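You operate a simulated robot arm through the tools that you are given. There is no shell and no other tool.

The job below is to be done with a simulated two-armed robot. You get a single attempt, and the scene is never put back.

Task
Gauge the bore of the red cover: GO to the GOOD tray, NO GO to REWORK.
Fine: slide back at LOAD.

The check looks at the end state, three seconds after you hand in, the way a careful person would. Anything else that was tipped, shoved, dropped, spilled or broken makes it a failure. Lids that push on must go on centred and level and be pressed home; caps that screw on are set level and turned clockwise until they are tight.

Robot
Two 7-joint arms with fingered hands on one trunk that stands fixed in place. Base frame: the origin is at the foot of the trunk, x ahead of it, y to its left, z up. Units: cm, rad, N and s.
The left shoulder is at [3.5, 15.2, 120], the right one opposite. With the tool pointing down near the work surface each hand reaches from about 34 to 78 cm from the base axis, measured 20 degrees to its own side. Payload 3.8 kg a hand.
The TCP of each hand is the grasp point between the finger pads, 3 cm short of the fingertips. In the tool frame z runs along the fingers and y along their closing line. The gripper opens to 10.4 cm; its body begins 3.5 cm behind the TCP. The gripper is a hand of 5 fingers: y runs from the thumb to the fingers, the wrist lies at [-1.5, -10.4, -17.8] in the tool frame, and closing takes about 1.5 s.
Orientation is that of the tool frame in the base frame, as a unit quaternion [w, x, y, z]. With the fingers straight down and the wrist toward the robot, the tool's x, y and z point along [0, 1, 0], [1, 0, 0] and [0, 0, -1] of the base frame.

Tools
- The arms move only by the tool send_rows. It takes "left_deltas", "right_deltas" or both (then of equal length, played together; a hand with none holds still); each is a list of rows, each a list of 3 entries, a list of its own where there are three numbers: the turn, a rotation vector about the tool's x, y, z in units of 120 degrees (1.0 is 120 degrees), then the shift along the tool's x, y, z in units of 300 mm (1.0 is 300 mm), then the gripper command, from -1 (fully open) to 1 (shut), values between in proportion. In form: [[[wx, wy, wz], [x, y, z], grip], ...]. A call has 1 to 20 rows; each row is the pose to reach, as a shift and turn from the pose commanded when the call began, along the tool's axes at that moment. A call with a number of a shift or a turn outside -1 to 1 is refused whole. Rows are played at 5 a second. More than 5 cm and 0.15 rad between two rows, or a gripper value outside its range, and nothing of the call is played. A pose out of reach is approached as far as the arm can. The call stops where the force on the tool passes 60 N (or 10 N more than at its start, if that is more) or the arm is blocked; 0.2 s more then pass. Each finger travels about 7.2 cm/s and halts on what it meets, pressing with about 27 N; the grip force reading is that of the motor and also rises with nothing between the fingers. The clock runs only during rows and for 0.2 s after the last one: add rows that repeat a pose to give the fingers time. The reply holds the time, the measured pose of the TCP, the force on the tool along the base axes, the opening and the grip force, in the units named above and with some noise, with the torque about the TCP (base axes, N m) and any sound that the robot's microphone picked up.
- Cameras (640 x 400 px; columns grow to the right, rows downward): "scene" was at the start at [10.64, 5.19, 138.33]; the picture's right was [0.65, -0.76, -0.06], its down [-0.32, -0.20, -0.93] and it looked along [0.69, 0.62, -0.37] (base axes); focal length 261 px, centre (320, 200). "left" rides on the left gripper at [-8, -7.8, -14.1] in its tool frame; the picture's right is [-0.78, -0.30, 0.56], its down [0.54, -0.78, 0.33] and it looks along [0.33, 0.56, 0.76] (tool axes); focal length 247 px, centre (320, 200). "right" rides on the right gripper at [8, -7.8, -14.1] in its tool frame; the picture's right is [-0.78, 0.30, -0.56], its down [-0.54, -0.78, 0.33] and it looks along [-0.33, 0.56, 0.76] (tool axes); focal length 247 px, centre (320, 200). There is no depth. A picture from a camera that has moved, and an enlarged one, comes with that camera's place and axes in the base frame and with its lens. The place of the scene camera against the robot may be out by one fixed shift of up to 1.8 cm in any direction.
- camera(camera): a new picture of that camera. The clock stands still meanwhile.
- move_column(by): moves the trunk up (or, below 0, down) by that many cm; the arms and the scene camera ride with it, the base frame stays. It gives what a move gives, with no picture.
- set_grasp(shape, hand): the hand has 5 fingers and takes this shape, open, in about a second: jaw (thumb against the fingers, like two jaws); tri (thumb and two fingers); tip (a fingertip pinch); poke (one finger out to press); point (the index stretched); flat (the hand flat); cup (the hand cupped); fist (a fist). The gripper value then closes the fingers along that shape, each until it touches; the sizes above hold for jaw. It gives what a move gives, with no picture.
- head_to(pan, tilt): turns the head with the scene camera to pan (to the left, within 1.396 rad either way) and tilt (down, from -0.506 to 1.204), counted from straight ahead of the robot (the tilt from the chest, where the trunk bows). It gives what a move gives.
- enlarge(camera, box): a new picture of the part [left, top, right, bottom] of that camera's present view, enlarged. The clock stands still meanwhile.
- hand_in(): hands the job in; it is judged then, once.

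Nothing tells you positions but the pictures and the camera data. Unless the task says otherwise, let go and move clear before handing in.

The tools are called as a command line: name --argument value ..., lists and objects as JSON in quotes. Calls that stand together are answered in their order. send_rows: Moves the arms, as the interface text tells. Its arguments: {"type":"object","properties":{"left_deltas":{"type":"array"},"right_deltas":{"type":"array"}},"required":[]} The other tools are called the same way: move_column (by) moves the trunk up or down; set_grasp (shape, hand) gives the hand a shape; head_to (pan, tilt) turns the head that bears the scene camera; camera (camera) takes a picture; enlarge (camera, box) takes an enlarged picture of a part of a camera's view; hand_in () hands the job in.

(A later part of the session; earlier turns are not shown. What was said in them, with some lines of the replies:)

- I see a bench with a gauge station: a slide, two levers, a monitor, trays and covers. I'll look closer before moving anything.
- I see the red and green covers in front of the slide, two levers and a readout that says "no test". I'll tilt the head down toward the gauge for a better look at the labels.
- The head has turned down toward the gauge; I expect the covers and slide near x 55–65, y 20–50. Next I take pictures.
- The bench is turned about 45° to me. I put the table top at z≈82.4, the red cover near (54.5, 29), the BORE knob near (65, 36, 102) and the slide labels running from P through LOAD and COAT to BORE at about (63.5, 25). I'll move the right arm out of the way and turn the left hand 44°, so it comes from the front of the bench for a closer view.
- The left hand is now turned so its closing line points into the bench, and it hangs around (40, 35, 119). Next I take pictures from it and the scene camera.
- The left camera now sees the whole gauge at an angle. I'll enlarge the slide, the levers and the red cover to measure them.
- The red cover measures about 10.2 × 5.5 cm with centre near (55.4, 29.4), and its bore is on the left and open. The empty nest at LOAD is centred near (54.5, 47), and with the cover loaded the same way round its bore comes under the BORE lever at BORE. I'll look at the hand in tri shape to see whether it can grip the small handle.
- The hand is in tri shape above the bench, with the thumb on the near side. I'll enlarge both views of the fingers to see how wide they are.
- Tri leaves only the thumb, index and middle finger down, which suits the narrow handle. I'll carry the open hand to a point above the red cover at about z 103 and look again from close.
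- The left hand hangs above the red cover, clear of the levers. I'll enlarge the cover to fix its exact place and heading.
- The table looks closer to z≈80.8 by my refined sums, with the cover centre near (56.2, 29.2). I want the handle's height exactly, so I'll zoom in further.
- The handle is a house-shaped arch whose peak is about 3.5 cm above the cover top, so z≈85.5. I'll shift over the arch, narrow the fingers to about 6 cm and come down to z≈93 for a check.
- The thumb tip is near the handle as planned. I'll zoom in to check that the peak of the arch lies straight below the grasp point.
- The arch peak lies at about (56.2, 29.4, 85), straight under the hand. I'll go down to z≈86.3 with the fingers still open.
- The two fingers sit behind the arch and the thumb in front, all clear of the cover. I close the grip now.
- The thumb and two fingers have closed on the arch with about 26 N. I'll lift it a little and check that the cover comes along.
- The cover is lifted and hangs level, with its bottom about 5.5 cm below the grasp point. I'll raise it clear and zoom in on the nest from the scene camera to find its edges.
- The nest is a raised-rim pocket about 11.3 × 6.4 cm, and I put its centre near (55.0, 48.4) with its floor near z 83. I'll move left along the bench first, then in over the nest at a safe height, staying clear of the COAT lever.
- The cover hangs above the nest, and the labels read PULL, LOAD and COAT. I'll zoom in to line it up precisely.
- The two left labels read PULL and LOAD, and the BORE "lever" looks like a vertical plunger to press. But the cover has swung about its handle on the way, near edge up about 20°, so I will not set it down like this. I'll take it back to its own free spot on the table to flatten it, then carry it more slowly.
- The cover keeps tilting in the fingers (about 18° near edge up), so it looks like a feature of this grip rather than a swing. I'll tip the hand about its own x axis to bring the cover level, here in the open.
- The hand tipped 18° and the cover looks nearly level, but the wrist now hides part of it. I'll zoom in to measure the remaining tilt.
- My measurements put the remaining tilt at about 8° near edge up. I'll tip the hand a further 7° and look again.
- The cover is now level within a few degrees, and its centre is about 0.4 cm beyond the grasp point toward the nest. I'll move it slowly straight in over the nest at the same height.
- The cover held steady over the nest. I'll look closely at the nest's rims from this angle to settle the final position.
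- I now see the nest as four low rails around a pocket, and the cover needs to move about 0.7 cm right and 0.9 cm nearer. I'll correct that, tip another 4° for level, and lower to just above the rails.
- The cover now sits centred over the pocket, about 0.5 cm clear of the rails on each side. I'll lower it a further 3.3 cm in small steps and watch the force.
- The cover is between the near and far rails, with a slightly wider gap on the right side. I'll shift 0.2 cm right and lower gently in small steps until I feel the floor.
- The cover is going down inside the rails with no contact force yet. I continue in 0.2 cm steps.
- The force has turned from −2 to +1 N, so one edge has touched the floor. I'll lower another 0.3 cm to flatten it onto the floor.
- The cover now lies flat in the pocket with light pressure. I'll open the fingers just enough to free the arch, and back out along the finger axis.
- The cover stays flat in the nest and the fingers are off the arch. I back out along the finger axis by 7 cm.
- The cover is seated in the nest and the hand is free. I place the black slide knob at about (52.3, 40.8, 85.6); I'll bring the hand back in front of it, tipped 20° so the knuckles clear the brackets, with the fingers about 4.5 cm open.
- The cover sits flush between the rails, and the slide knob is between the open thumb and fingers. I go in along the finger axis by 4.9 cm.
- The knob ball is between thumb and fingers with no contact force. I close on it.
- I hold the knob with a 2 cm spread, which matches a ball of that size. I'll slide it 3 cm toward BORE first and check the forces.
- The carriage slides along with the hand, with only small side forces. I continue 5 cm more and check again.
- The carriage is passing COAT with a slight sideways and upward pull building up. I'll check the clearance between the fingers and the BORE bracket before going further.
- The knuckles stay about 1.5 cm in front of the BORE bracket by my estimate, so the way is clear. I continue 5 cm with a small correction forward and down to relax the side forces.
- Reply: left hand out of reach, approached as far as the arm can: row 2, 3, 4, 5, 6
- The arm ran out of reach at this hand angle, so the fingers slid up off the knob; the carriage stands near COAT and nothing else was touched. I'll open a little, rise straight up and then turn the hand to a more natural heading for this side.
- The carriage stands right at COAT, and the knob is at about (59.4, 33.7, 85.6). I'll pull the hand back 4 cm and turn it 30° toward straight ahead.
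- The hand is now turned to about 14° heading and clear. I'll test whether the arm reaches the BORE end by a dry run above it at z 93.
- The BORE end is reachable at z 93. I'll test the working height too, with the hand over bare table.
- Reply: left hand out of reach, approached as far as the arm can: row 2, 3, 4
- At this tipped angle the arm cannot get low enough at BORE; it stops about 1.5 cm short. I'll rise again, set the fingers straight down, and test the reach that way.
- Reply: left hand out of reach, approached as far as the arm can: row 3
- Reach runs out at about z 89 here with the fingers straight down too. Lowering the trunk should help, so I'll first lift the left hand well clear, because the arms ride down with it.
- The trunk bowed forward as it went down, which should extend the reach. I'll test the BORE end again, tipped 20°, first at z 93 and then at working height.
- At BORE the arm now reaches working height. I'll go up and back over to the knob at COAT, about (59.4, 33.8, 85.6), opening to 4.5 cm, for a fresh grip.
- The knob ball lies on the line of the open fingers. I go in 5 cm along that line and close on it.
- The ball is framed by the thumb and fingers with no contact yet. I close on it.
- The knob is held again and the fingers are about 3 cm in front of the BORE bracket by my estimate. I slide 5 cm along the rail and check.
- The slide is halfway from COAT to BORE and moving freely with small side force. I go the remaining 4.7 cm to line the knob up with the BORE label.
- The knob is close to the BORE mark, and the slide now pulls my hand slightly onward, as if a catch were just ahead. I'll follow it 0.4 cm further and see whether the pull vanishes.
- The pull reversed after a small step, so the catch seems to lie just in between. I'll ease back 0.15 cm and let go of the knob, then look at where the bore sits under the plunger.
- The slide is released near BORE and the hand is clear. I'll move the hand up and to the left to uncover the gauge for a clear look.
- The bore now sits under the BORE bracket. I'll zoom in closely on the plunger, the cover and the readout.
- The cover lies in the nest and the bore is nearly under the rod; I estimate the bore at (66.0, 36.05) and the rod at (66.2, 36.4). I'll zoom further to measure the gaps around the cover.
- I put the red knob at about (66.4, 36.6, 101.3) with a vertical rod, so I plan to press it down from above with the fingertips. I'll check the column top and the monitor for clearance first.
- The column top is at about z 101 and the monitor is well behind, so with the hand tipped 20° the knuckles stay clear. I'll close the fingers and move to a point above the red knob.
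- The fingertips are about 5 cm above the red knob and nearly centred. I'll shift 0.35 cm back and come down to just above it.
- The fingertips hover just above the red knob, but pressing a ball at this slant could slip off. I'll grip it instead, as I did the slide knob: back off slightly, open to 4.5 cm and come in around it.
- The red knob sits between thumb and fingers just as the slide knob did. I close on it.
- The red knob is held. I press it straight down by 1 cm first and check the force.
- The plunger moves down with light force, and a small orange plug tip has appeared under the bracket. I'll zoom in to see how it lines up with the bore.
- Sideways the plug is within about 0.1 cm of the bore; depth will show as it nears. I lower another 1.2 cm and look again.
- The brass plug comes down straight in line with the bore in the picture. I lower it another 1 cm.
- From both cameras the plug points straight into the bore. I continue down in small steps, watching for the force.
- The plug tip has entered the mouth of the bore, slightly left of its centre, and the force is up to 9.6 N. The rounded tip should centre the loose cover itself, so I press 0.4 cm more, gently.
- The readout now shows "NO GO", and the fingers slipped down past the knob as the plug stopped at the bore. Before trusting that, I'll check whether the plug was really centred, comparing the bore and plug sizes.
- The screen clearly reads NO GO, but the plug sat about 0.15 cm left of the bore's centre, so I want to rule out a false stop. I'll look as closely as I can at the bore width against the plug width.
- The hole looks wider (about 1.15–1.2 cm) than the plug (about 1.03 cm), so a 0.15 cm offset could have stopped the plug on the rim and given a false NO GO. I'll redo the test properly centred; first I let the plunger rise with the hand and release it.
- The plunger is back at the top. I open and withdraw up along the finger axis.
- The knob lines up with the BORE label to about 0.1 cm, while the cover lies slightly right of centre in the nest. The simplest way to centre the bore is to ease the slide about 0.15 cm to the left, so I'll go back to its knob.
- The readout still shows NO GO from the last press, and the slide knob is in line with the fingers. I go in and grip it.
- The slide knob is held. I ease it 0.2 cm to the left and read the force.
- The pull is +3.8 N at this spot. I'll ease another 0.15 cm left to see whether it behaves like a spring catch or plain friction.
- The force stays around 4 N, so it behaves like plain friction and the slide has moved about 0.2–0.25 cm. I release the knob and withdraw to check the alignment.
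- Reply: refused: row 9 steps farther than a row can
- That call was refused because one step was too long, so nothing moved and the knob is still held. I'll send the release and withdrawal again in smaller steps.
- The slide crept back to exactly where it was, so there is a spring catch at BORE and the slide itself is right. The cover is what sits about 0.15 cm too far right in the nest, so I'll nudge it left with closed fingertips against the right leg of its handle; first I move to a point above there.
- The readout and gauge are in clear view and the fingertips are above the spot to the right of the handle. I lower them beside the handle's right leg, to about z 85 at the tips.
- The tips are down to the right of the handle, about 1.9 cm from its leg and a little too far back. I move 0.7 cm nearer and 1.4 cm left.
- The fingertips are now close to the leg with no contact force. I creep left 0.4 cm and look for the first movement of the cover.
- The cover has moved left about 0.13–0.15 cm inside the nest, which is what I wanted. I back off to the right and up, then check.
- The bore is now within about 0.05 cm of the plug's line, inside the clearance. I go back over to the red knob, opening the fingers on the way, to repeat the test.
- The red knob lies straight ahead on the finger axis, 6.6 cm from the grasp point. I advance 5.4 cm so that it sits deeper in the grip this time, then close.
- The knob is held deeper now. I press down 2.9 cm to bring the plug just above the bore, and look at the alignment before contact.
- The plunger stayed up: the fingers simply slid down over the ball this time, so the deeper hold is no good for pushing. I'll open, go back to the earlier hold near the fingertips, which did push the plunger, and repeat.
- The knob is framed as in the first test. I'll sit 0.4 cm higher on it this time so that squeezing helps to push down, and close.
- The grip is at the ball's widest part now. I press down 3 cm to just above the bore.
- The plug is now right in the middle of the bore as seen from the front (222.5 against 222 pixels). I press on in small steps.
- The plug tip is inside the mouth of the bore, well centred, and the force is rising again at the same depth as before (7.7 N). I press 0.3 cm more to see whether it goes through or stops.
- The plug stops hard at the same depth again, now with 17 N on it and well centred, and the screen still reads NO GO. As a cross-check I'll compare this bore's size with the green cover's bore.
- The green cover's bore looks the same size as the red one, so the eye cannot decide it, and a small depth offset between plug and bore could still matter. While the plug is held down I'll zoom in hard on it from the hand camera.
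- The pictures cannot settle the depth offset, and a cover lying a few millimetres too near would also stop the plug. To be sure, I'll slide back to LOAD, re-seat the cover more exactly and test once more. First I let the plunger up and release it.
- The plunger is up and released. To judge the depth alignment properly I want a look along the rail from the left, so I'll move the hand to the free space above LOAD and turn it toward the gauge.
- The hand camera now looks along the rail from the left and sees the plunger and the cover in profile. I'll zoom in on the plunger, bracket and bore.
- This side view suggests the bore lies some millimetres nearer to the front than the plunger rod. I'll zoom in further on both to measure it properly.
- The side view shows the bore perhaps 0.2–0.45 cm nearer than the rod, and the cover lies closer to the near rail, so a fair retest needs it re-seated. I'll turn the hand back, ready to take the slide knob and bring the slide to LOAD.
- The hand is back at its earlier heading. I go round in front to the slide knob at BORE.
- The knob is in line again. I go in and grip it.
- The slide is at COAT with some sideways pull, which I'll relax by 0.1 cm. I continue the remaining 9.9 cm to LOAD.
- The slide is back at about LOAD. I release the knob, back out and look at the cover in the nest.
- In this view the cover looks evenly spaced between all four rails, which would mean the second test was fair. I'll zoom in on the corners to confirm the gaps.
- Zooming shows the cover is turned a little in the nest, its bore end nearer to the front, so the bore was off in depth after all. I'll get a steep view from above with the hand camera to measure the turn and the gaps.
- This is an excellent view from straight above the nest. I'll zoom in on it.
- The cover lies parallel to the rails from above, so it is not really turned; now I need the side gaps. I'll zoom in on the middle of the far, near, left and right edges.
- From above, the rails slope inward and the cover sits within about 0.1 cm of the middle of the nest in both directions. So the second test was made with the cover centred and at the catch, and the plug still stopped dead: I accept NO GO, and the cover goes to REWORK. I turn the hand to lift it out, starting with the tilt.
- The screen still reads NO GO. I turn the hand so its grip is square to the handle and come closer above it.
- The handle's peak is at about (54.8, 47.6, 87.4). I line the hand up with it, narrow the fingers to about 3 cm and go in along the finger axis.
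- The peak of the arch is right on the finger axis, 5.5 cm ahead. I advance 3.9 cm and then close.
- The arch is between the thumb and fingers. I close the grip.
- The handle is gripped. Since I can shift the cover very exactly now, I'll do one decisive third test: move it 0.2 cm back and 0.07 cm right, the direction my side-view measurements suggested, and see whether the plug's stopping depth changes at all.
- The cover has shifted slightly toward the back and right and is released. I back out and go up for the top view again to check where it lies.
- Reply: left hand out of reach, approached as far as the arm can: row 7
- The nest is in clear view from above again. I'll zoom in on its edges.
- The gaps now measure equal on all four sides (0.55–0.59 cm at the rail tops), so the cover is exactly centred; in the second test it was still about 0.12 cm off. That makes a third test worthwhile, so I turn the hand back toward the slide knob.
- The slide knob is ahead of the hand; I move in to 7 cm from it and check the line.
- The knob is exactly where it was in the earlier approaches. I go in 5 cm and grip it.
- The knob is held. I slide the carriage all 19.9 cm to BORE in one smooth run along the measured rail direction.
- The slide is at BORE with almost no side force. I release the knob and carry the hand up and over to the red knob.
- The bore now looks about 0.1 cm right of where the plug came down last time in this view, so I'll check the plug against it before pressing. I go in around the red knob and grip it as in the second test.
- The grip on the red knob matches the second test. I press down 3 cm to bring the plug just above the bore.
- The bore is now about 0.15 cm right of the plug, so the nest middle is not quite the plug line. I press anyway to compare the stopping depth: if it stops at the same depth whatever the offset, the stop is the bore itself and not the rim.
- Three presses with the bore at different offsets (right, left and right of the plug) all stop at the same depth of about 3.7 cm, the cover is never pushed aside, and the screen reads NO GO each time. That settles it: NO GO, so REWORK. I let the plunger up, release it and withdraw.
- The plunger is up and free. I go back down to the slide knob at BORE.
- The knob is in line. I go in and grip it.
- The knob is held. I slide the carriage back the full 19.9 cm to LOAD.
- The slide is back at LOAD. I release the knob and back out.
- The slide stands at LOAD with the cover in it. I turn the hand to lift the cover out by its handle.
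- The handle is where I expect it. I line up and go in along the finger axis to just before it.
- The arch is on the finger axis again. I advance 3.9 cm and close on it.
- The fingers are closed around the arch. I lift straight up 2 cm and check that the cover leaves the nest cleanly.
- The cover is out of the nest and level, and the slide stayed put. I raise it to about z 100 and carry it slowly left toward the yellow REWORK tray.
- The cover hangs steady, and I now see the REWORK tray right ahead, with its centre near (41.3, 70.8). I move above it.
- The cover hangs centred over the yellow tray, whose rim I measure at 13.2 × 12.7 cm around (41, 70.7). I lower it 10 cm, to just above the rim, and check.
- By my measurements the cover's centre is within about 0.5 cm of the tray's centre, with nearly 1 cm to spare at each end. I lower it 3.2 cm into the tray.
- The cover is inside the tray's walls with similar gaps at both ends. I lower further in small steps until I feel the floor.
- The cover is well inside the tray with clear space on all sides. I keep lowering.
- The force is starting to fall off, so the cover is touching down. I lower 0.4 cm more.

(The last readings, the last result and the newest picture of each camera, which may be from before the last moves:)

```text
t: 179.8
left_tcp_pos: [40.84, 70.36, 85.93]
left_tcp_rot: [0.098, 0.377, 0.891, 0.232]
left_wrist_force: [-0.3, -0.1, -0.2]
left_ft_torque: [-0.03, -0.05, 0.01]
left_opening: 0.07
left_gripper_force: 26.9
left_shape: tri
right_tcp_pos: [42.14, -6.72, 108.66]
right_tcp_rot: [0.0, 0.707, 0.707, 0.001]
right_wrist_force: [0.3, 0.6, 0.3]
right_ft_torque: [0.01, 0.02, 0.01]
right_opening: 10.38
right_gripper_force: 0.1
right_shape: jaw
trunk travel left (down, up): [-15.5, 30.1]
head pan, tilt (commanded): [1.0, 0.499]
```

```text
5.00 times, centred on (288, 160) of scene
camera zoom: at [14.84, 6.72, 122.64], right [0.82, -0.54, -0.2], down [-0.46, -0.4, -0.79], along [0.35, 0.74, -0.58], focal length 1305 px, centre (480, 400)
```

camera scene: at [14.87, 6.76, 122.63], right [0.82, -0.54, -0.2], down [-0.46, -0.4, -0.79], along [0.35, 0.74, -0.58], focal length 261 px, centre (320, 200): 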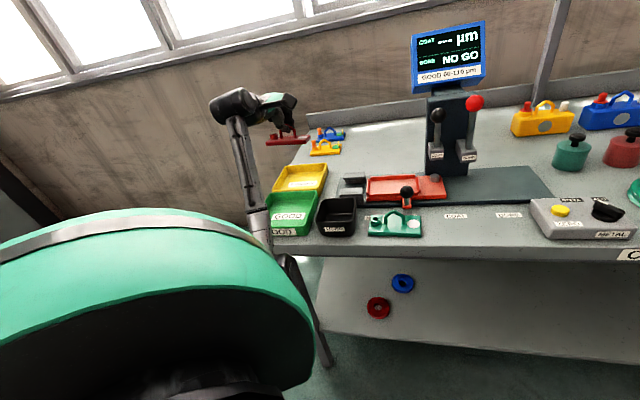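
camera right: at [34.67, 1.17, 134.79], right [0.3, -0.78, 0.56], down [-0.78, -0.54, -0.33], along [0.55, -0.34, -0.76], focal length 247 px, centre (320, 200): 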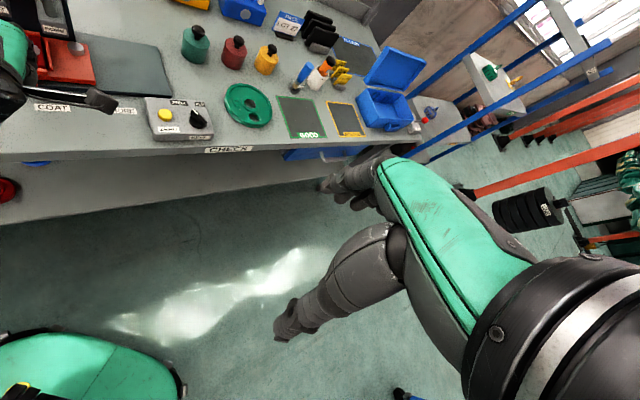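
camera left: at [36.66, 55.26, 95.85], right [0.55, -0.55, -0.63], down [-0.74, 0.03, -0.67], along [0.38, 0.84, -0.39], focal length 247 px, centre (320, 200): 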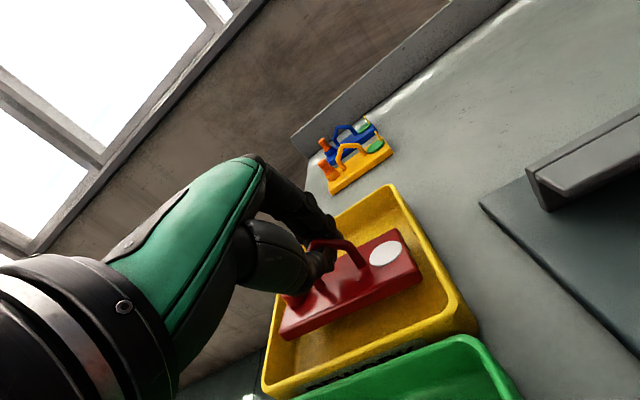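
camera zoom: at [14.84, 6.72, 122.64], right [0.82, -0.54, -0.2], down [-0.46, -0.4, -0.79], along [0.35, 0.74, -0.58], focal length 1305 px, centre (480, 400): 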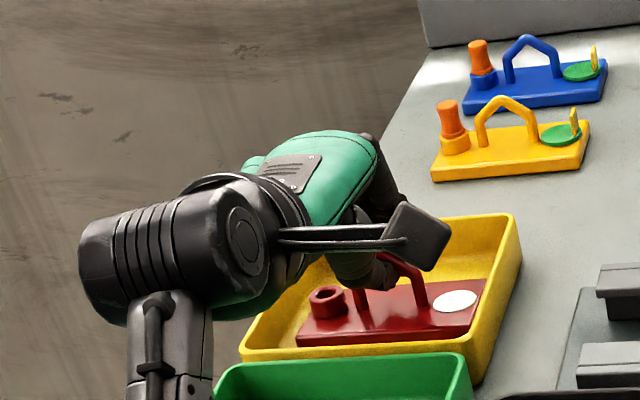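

The cover is settling onto the tray floor. I press it down another 0.3 cm to lie flat, and then open the fingers a little.

send_rows --left_deltas '[[[0, 0, 0], [0, -0.0025, 0.0044], 1], [[0, 0, 0], [0, -0.0049, 0.0087], 1], [[0, 0, 0], [0, -0.0049, 0.0087], 1]]'

enlarge --camera "left" --box '[250, 180, 490, 400]'

```text
t: 180.6
left_tcp_pos: [40.81, 70.5, 85.72]
left_tcp_rot: [0.099, 0.378, 0.89, 0.233]
left_wrist_force: [-2.2, -0.9, 2.3]
left_ft_torque: [0.0, -0.06, 0.0]
left_opening: 0.1
left_gripper_force: 27.6
left_shape: tri
right_tcp_pos: [42.25, -6.96, 108.72]
right_tcp_rot: [0.001, 0.707, 0.707, 0.0]
right_wrist_force: [0.2, -0.1, 0.4]
right_ft_torque: [-0.01, -0.02, -0.02]
right_opening: 10.39
right_gripper_force: 0.0
right_shape: jaw
trunk travel left (down, up): [-15.5, 30.1]
head pan, tilt (commanded): [1.0, 0.499]
```

```text
1.82 times, centred on (370, 290) of left
camera zoom: at [36.6, 55.22, 94.1], right [0.55, -0.55, -0.63], down [-0.74, 0.03, -0.67], along [0.38, 0.84, -0.39], focal length 449 px, centre (229, 36)
```

zoom: 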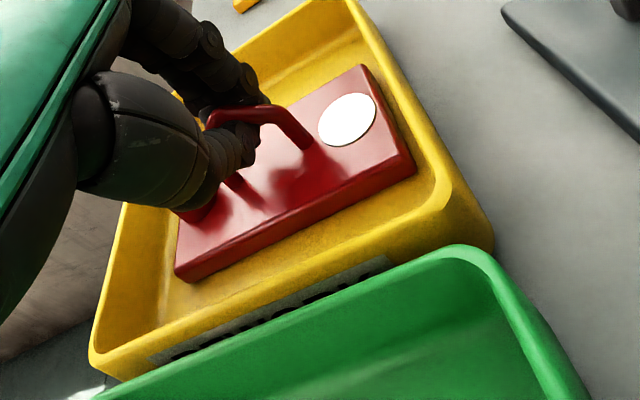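

The cover lies flat on the tray floor with light pressure. I open the fingers gradually while backing out along the finger axis.

send_rows --left_deltas '[[[0, 0, 0], [0, 0, 0], 0.85], [[0, 0, 0], [0, 0, -0.003], 0.72], [[0, 0, 0], [0, 0, -0.01], 0.6], [[0, 0, 0], [0, 0, -0.02], 0.5], [[0, 0, 0], [0, 0, -0.035], 0.45], [[0, 0, 0], [0, 0, -0.07], 0.45], [[0, 0, 0], [0, 0, -0.12], 0.45], [[0, 0, 0], [0, 0, -0.18], 0.45], [[0, 0, 0], [0, 0, -0.25], 0.45], [[0, 0, 0], [0, 0, -0.25], 0.45]]'

camera --camera "left"

enlarge --camera "scene" --box '[240, 120, 336, 200]'

```text
t: 182.8
left_tcp_pos: [38.26, 67.75, 92.25]
left_tcp_rot: [0.099, 0.378, 0.891, 0.232]
left_wrist_force: [-0.1, 0.0, 0.2]
left_ft_torque: [0.0, -0.02, 0.0]
left_opening: 2.83
left_gripper_force: 0.0
left_shape: tri
right_tcp_pos: [42.31, -6.96, 108.68]
right_tcp_rot: [0.0, 0.707, 0.707, 0.0]
right_wrist_force: [0.3, -0.1, 0.1]
right_ft_torque: [-0.01, 0.04, 0.01]
right_opening: 10.38
right_gripper_force: 0.0
right_shape: jaw
trunk travel left (down, up): [-15.5, 30.1]
head pan, tilt (commanded): [1.0, 0.499]
```

```text
taken
camera left: at [34.03, 52.58, 100.74], right [0.55, -0.55, -0.63], down [-0.74, 0.03, -0.67], along [0.38, 0.84, -0.39], focal length 247 px, centre (320, 200)
```

left: 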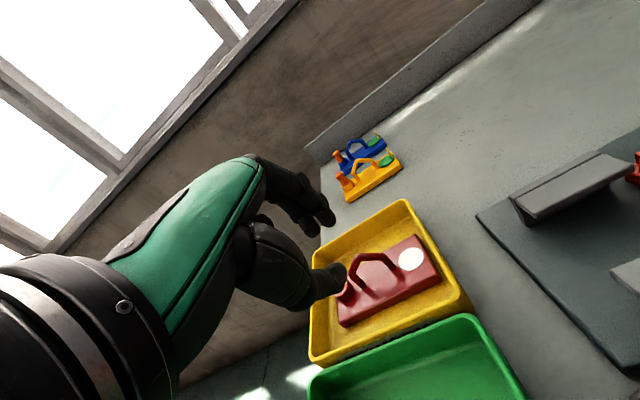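

```text
5.00 times, centred on (288, 160) of scene
camera zoom: at [14.86, 6.73, 122.64], right [0.82, -0.54, -0.2], down [-0.46, -0.4, -0.79], along [0.35, 0.74, -0.58], focal length 1305 px, centre (480, 400)
```

zoom: 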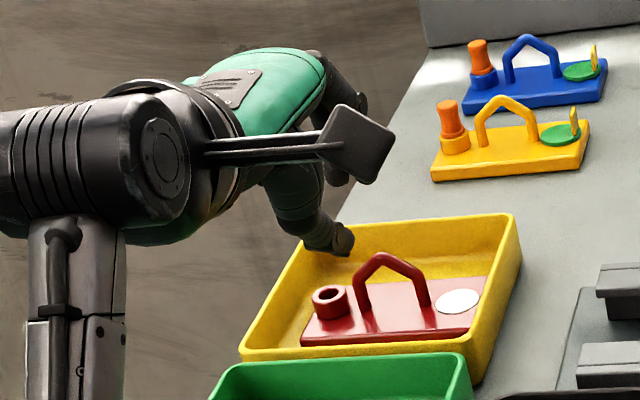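

The red cover lies flat in the yellow REWORK tray. I raise the hand clear and then check the slide against the LOAD label.

send_rows --left_deltas '[[[0, 0, 0], [0, 0.05, -0.09], 0.45], [[0, 0, 0], [0, 0.12, -0.215], 0.45], [[0, 0, 0], [0, 0.19, -0.34], 0.45], [[0, 0, 0], [-0.02, 0.2, -0.45], 0.3], [[0, 0, 0], [-0.06, 0.18, -0.56], 0.13], [[0, 0, 0], [-0.1, 0.16, -0.68], 0.13], [[0, 0, 0], [-0.1, 0.16, -0.68], 0.13]]'

head_to --pan 0.8 --tilt 0.5

camera --camera "scene"

camera --camera "left"

```text
t: 184.4
left_tcp_pos: [36.32, 61.69, 112.4]
left_tcp_rot: [0.099, 0.379, 0.891, 0.232]
left_wrist_force: [-0.2, -0.2, 0.7]
left_ft_torque: [-0.02, 0.01, 0.03]
left_opening: 4.51
left_gripper_force: 0.1
left_shape: tri
right_tcp_pos: [42.39, -6.71, 108.62]
right_tcp_rot: [0.0, 0.707, 0.707, 0.0]
right_wrist_force: [0.4, 0.0, 0.2]
right_ft_torque: [0.01, -0.01, 0.0]
right_opening: 10.36
right_gripper_force: 0.1
right_shape: jaw
trunk travel left (down, up): [-15.5, 30.1]
head pan, tilt (commanded): [1.0, 0.499]
```

```text
t: 185.2
left_tcp_pos: [36.45, 61.75, 112.47]
left_tcp_rot: [0.099, 0.378, 0.891, 0.232]
left_wrist_force: [-0.2, -0.8, 0.2]
left_ft_torque: [0.02, 0.02, 0.03]
left_opening: 4.48
left_gripper_force: 0.0
left_shape: tri
right_tcp_pos: [42.32, -6.76, 108.64]
right_tcp_rot: [0.0, 0.707, 0.707, -0.001]
right_wrist_force: [-0.5, -0.4, 0.2]
right_ft_torque: [-0.03, 0.02, -0.02]
right_opening: 10.38
right_gripper_force: 0.0
right_shape: jaw
trunk travel left (down, up): [-15.5, 30.1]
head pan, tilt (commanded): [0.799, 0.499]
```

```text
taken
camera scene: at [16.23, 5.59, 122.31], right [0.7, -0.7, -0.17], down [-0.53, -0.34, -0.77], along [0.48, 0.63, -0.61], focal length 261 px, centre (320, 200)
```

scene: 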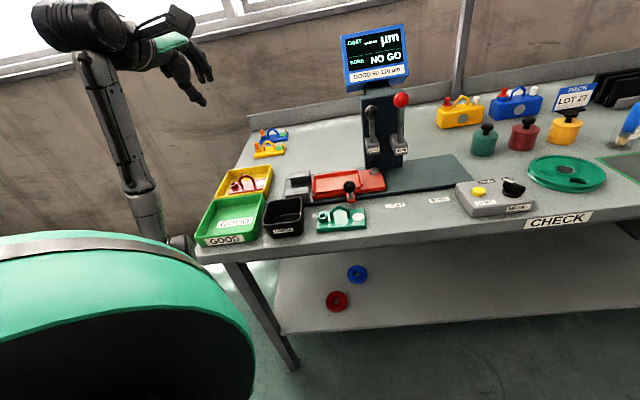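

```text
taken
camera left: at [32.15, 46.45, 120.94], right [0.55, -0.55, -0.63], down [-0.74, 0.03, -0.67], along [0.38, 0.84, -0.39], focal length 247 px, centre (320, 200)
```

left: 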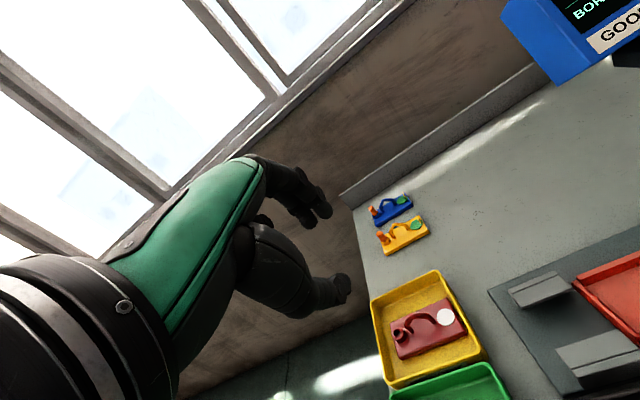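

The hand is clear and the cover rests in REWORK. I'll zoom in on the slide to compare it with its original LOAD position, and on the trays.

enlarge --camera "scene" --box '[280, 140, 400, 240]'

enlarge --camera "scene" --box '[190, 150, 310, 250]'

```text
4.00 times, centred on (340, 190) of scene
camera zoom: at [16.23, 5.59, 122.31], right [0.7, -0.7, -0.17], down [-0.53, -0.34, -0.77], along [0.48, 0.63, -0.61], focal length 1044 px, centre (240, 240)
```

zoom: 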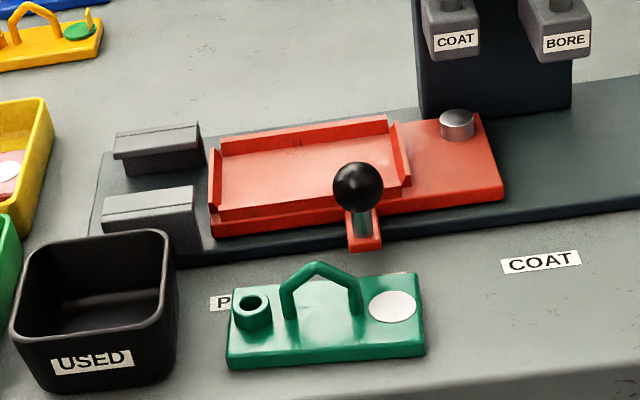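

```text
4.00 times, centred on (250, 200) of scene
camera zoom: at [16.23, 5.59, 122.31], right [0.7, -0.7, -0.17], down [-0.53, -0.34, -0.77], along [0.48, 0.63, -0.61], focal length 1044 px, centre (600, 200)
```

zoom: 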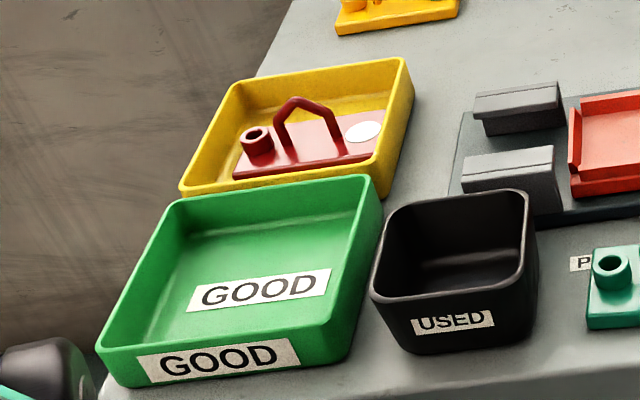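

The REWORK tray holds the red cover, and nothing else looks disturbed. To compare the slide exactly with its starting place, I'll bring the trunk and head back to their starting pose.

move_column --by 12

head_to --pan 0.714 --tilt 0.314

camera --camera "scene"

enlarge --camera "scene" --box '[180, 220, 420, 370]'

```text
t: 186.7
left_tcp_pos: [36.31, 61.7, 124.15]
left_tcp_rot: [0.098, 0.378, 0.891, 0.233]
left_wrist_force: [-0.7, -0.9, 0.0]
left_ft_torque: [-0.02, -0.01, 0.0]
left_opening: 4.48
left_gripper_force: 0.0
left_shape: tri
right_tcp_pos: [42.38, -6.92, 120.71]
right_tcp_rot: [-0.001, 0.707, 0.707, -0.001]
right_wrist_force: [-0.2, -0.7, 0.2]
right_ft_torque: [0.03, -0.03, 0.02]
right_opening: 10.35
right_gripper_force: 0.1
right_shape: jaw
trunk travel left (down, up): [-27.5, 18.1]
head pan, tilt (commanded): [0.799, 0.499]
```

```text
t: 187.4
left_tcp_pos: [36.19, 61.76, 124.24]
left_tcp_rot: [0.098, 0.379, 0.89, 0.232]
left_wrist_force: [0.1, 0.4, 0.2]
left_ft_torque: [-0.03, 0.02, -0.03]
left_opening: 4.5
left_gripper_force: 0.0
left_shape: tri
right_tcp_pos: [42.29, -6.82, 120.76]
right_tcp_rot: [-0.001, 0.707, 0.707, 0.0]
right_wrist_force: [0.6, 0.6, 0.1]
right_ft_torque: [-0.03, 0.03, -0.01]
right_opening: 10.37
right_gripper_force: 0.1
right_shape: jaw
trunk travel left (down, up): [-27.5, 18.1]
head pan, tilt (commanded): [0.714, 0.314]
```

```text
taken
camera scene: at [10.66, 5.18, 138.33], right [0.65, -0.76, -0.06], down [-0.32, -0.2, -0.93], along [0.69, 0.62, -0.37], focal length 261 px, centre (320, 200)
```

scene: 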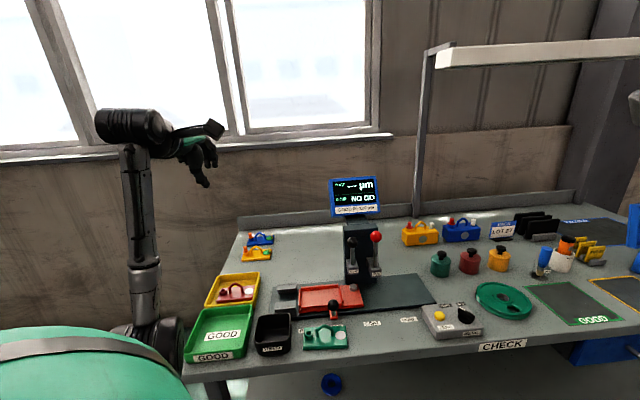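

```text
2.67 times, centred on (300, 295) of scene
camera zoom: at [10.66, 5.18, 138.33], right [0.65, -0.76, -0.06], down [-0.32, -0.2, -0.93], along [0.69, 0.62, -0.37], focal length 696 px, centre (373, -53)
```

zoom: 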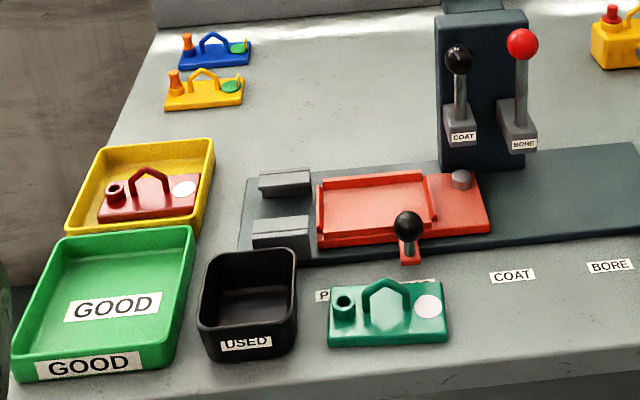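

The knob, slide and silver stud stand exactly where they were at the start, so the slide is at LOAD. The red cover lies flat in REWORK after three NO GO readings, the hands are clear and nothing else has moved, so I hand in.

hand_in

```text
The job is handed in.
```

I gauged the red cover's bore, got NO GO, and put the cover flat in the yellow REWORK tray. The slide is back at LOAD and nothing else on the bench looks disturbed. I have handed the job in; no verdict came back.

- **Reading:** I pressed the BORE plunger fully three times. Each time the plug stopped at about 3.7 cm of travel and the screen showed NO GO. It never cleared between presses, so presses two and three didn't give separate readings.
- **Doubt on the result:** Before the second and third presses I shifted the cover slightly in the nest, because the plug was off the bore's centre. It was best lined up side to side on the second press and about 0.15 cm off on the third. I couldn't measure the front-to-back alignment reliably. The bore also looks slightly wider than the plug by eye.
- **Why I accepted NO GO:** The stopping depth stayed the same at each position and the plug never pushed the cover aside. A false stop on the bore's rim is unlikely but not ruled out.
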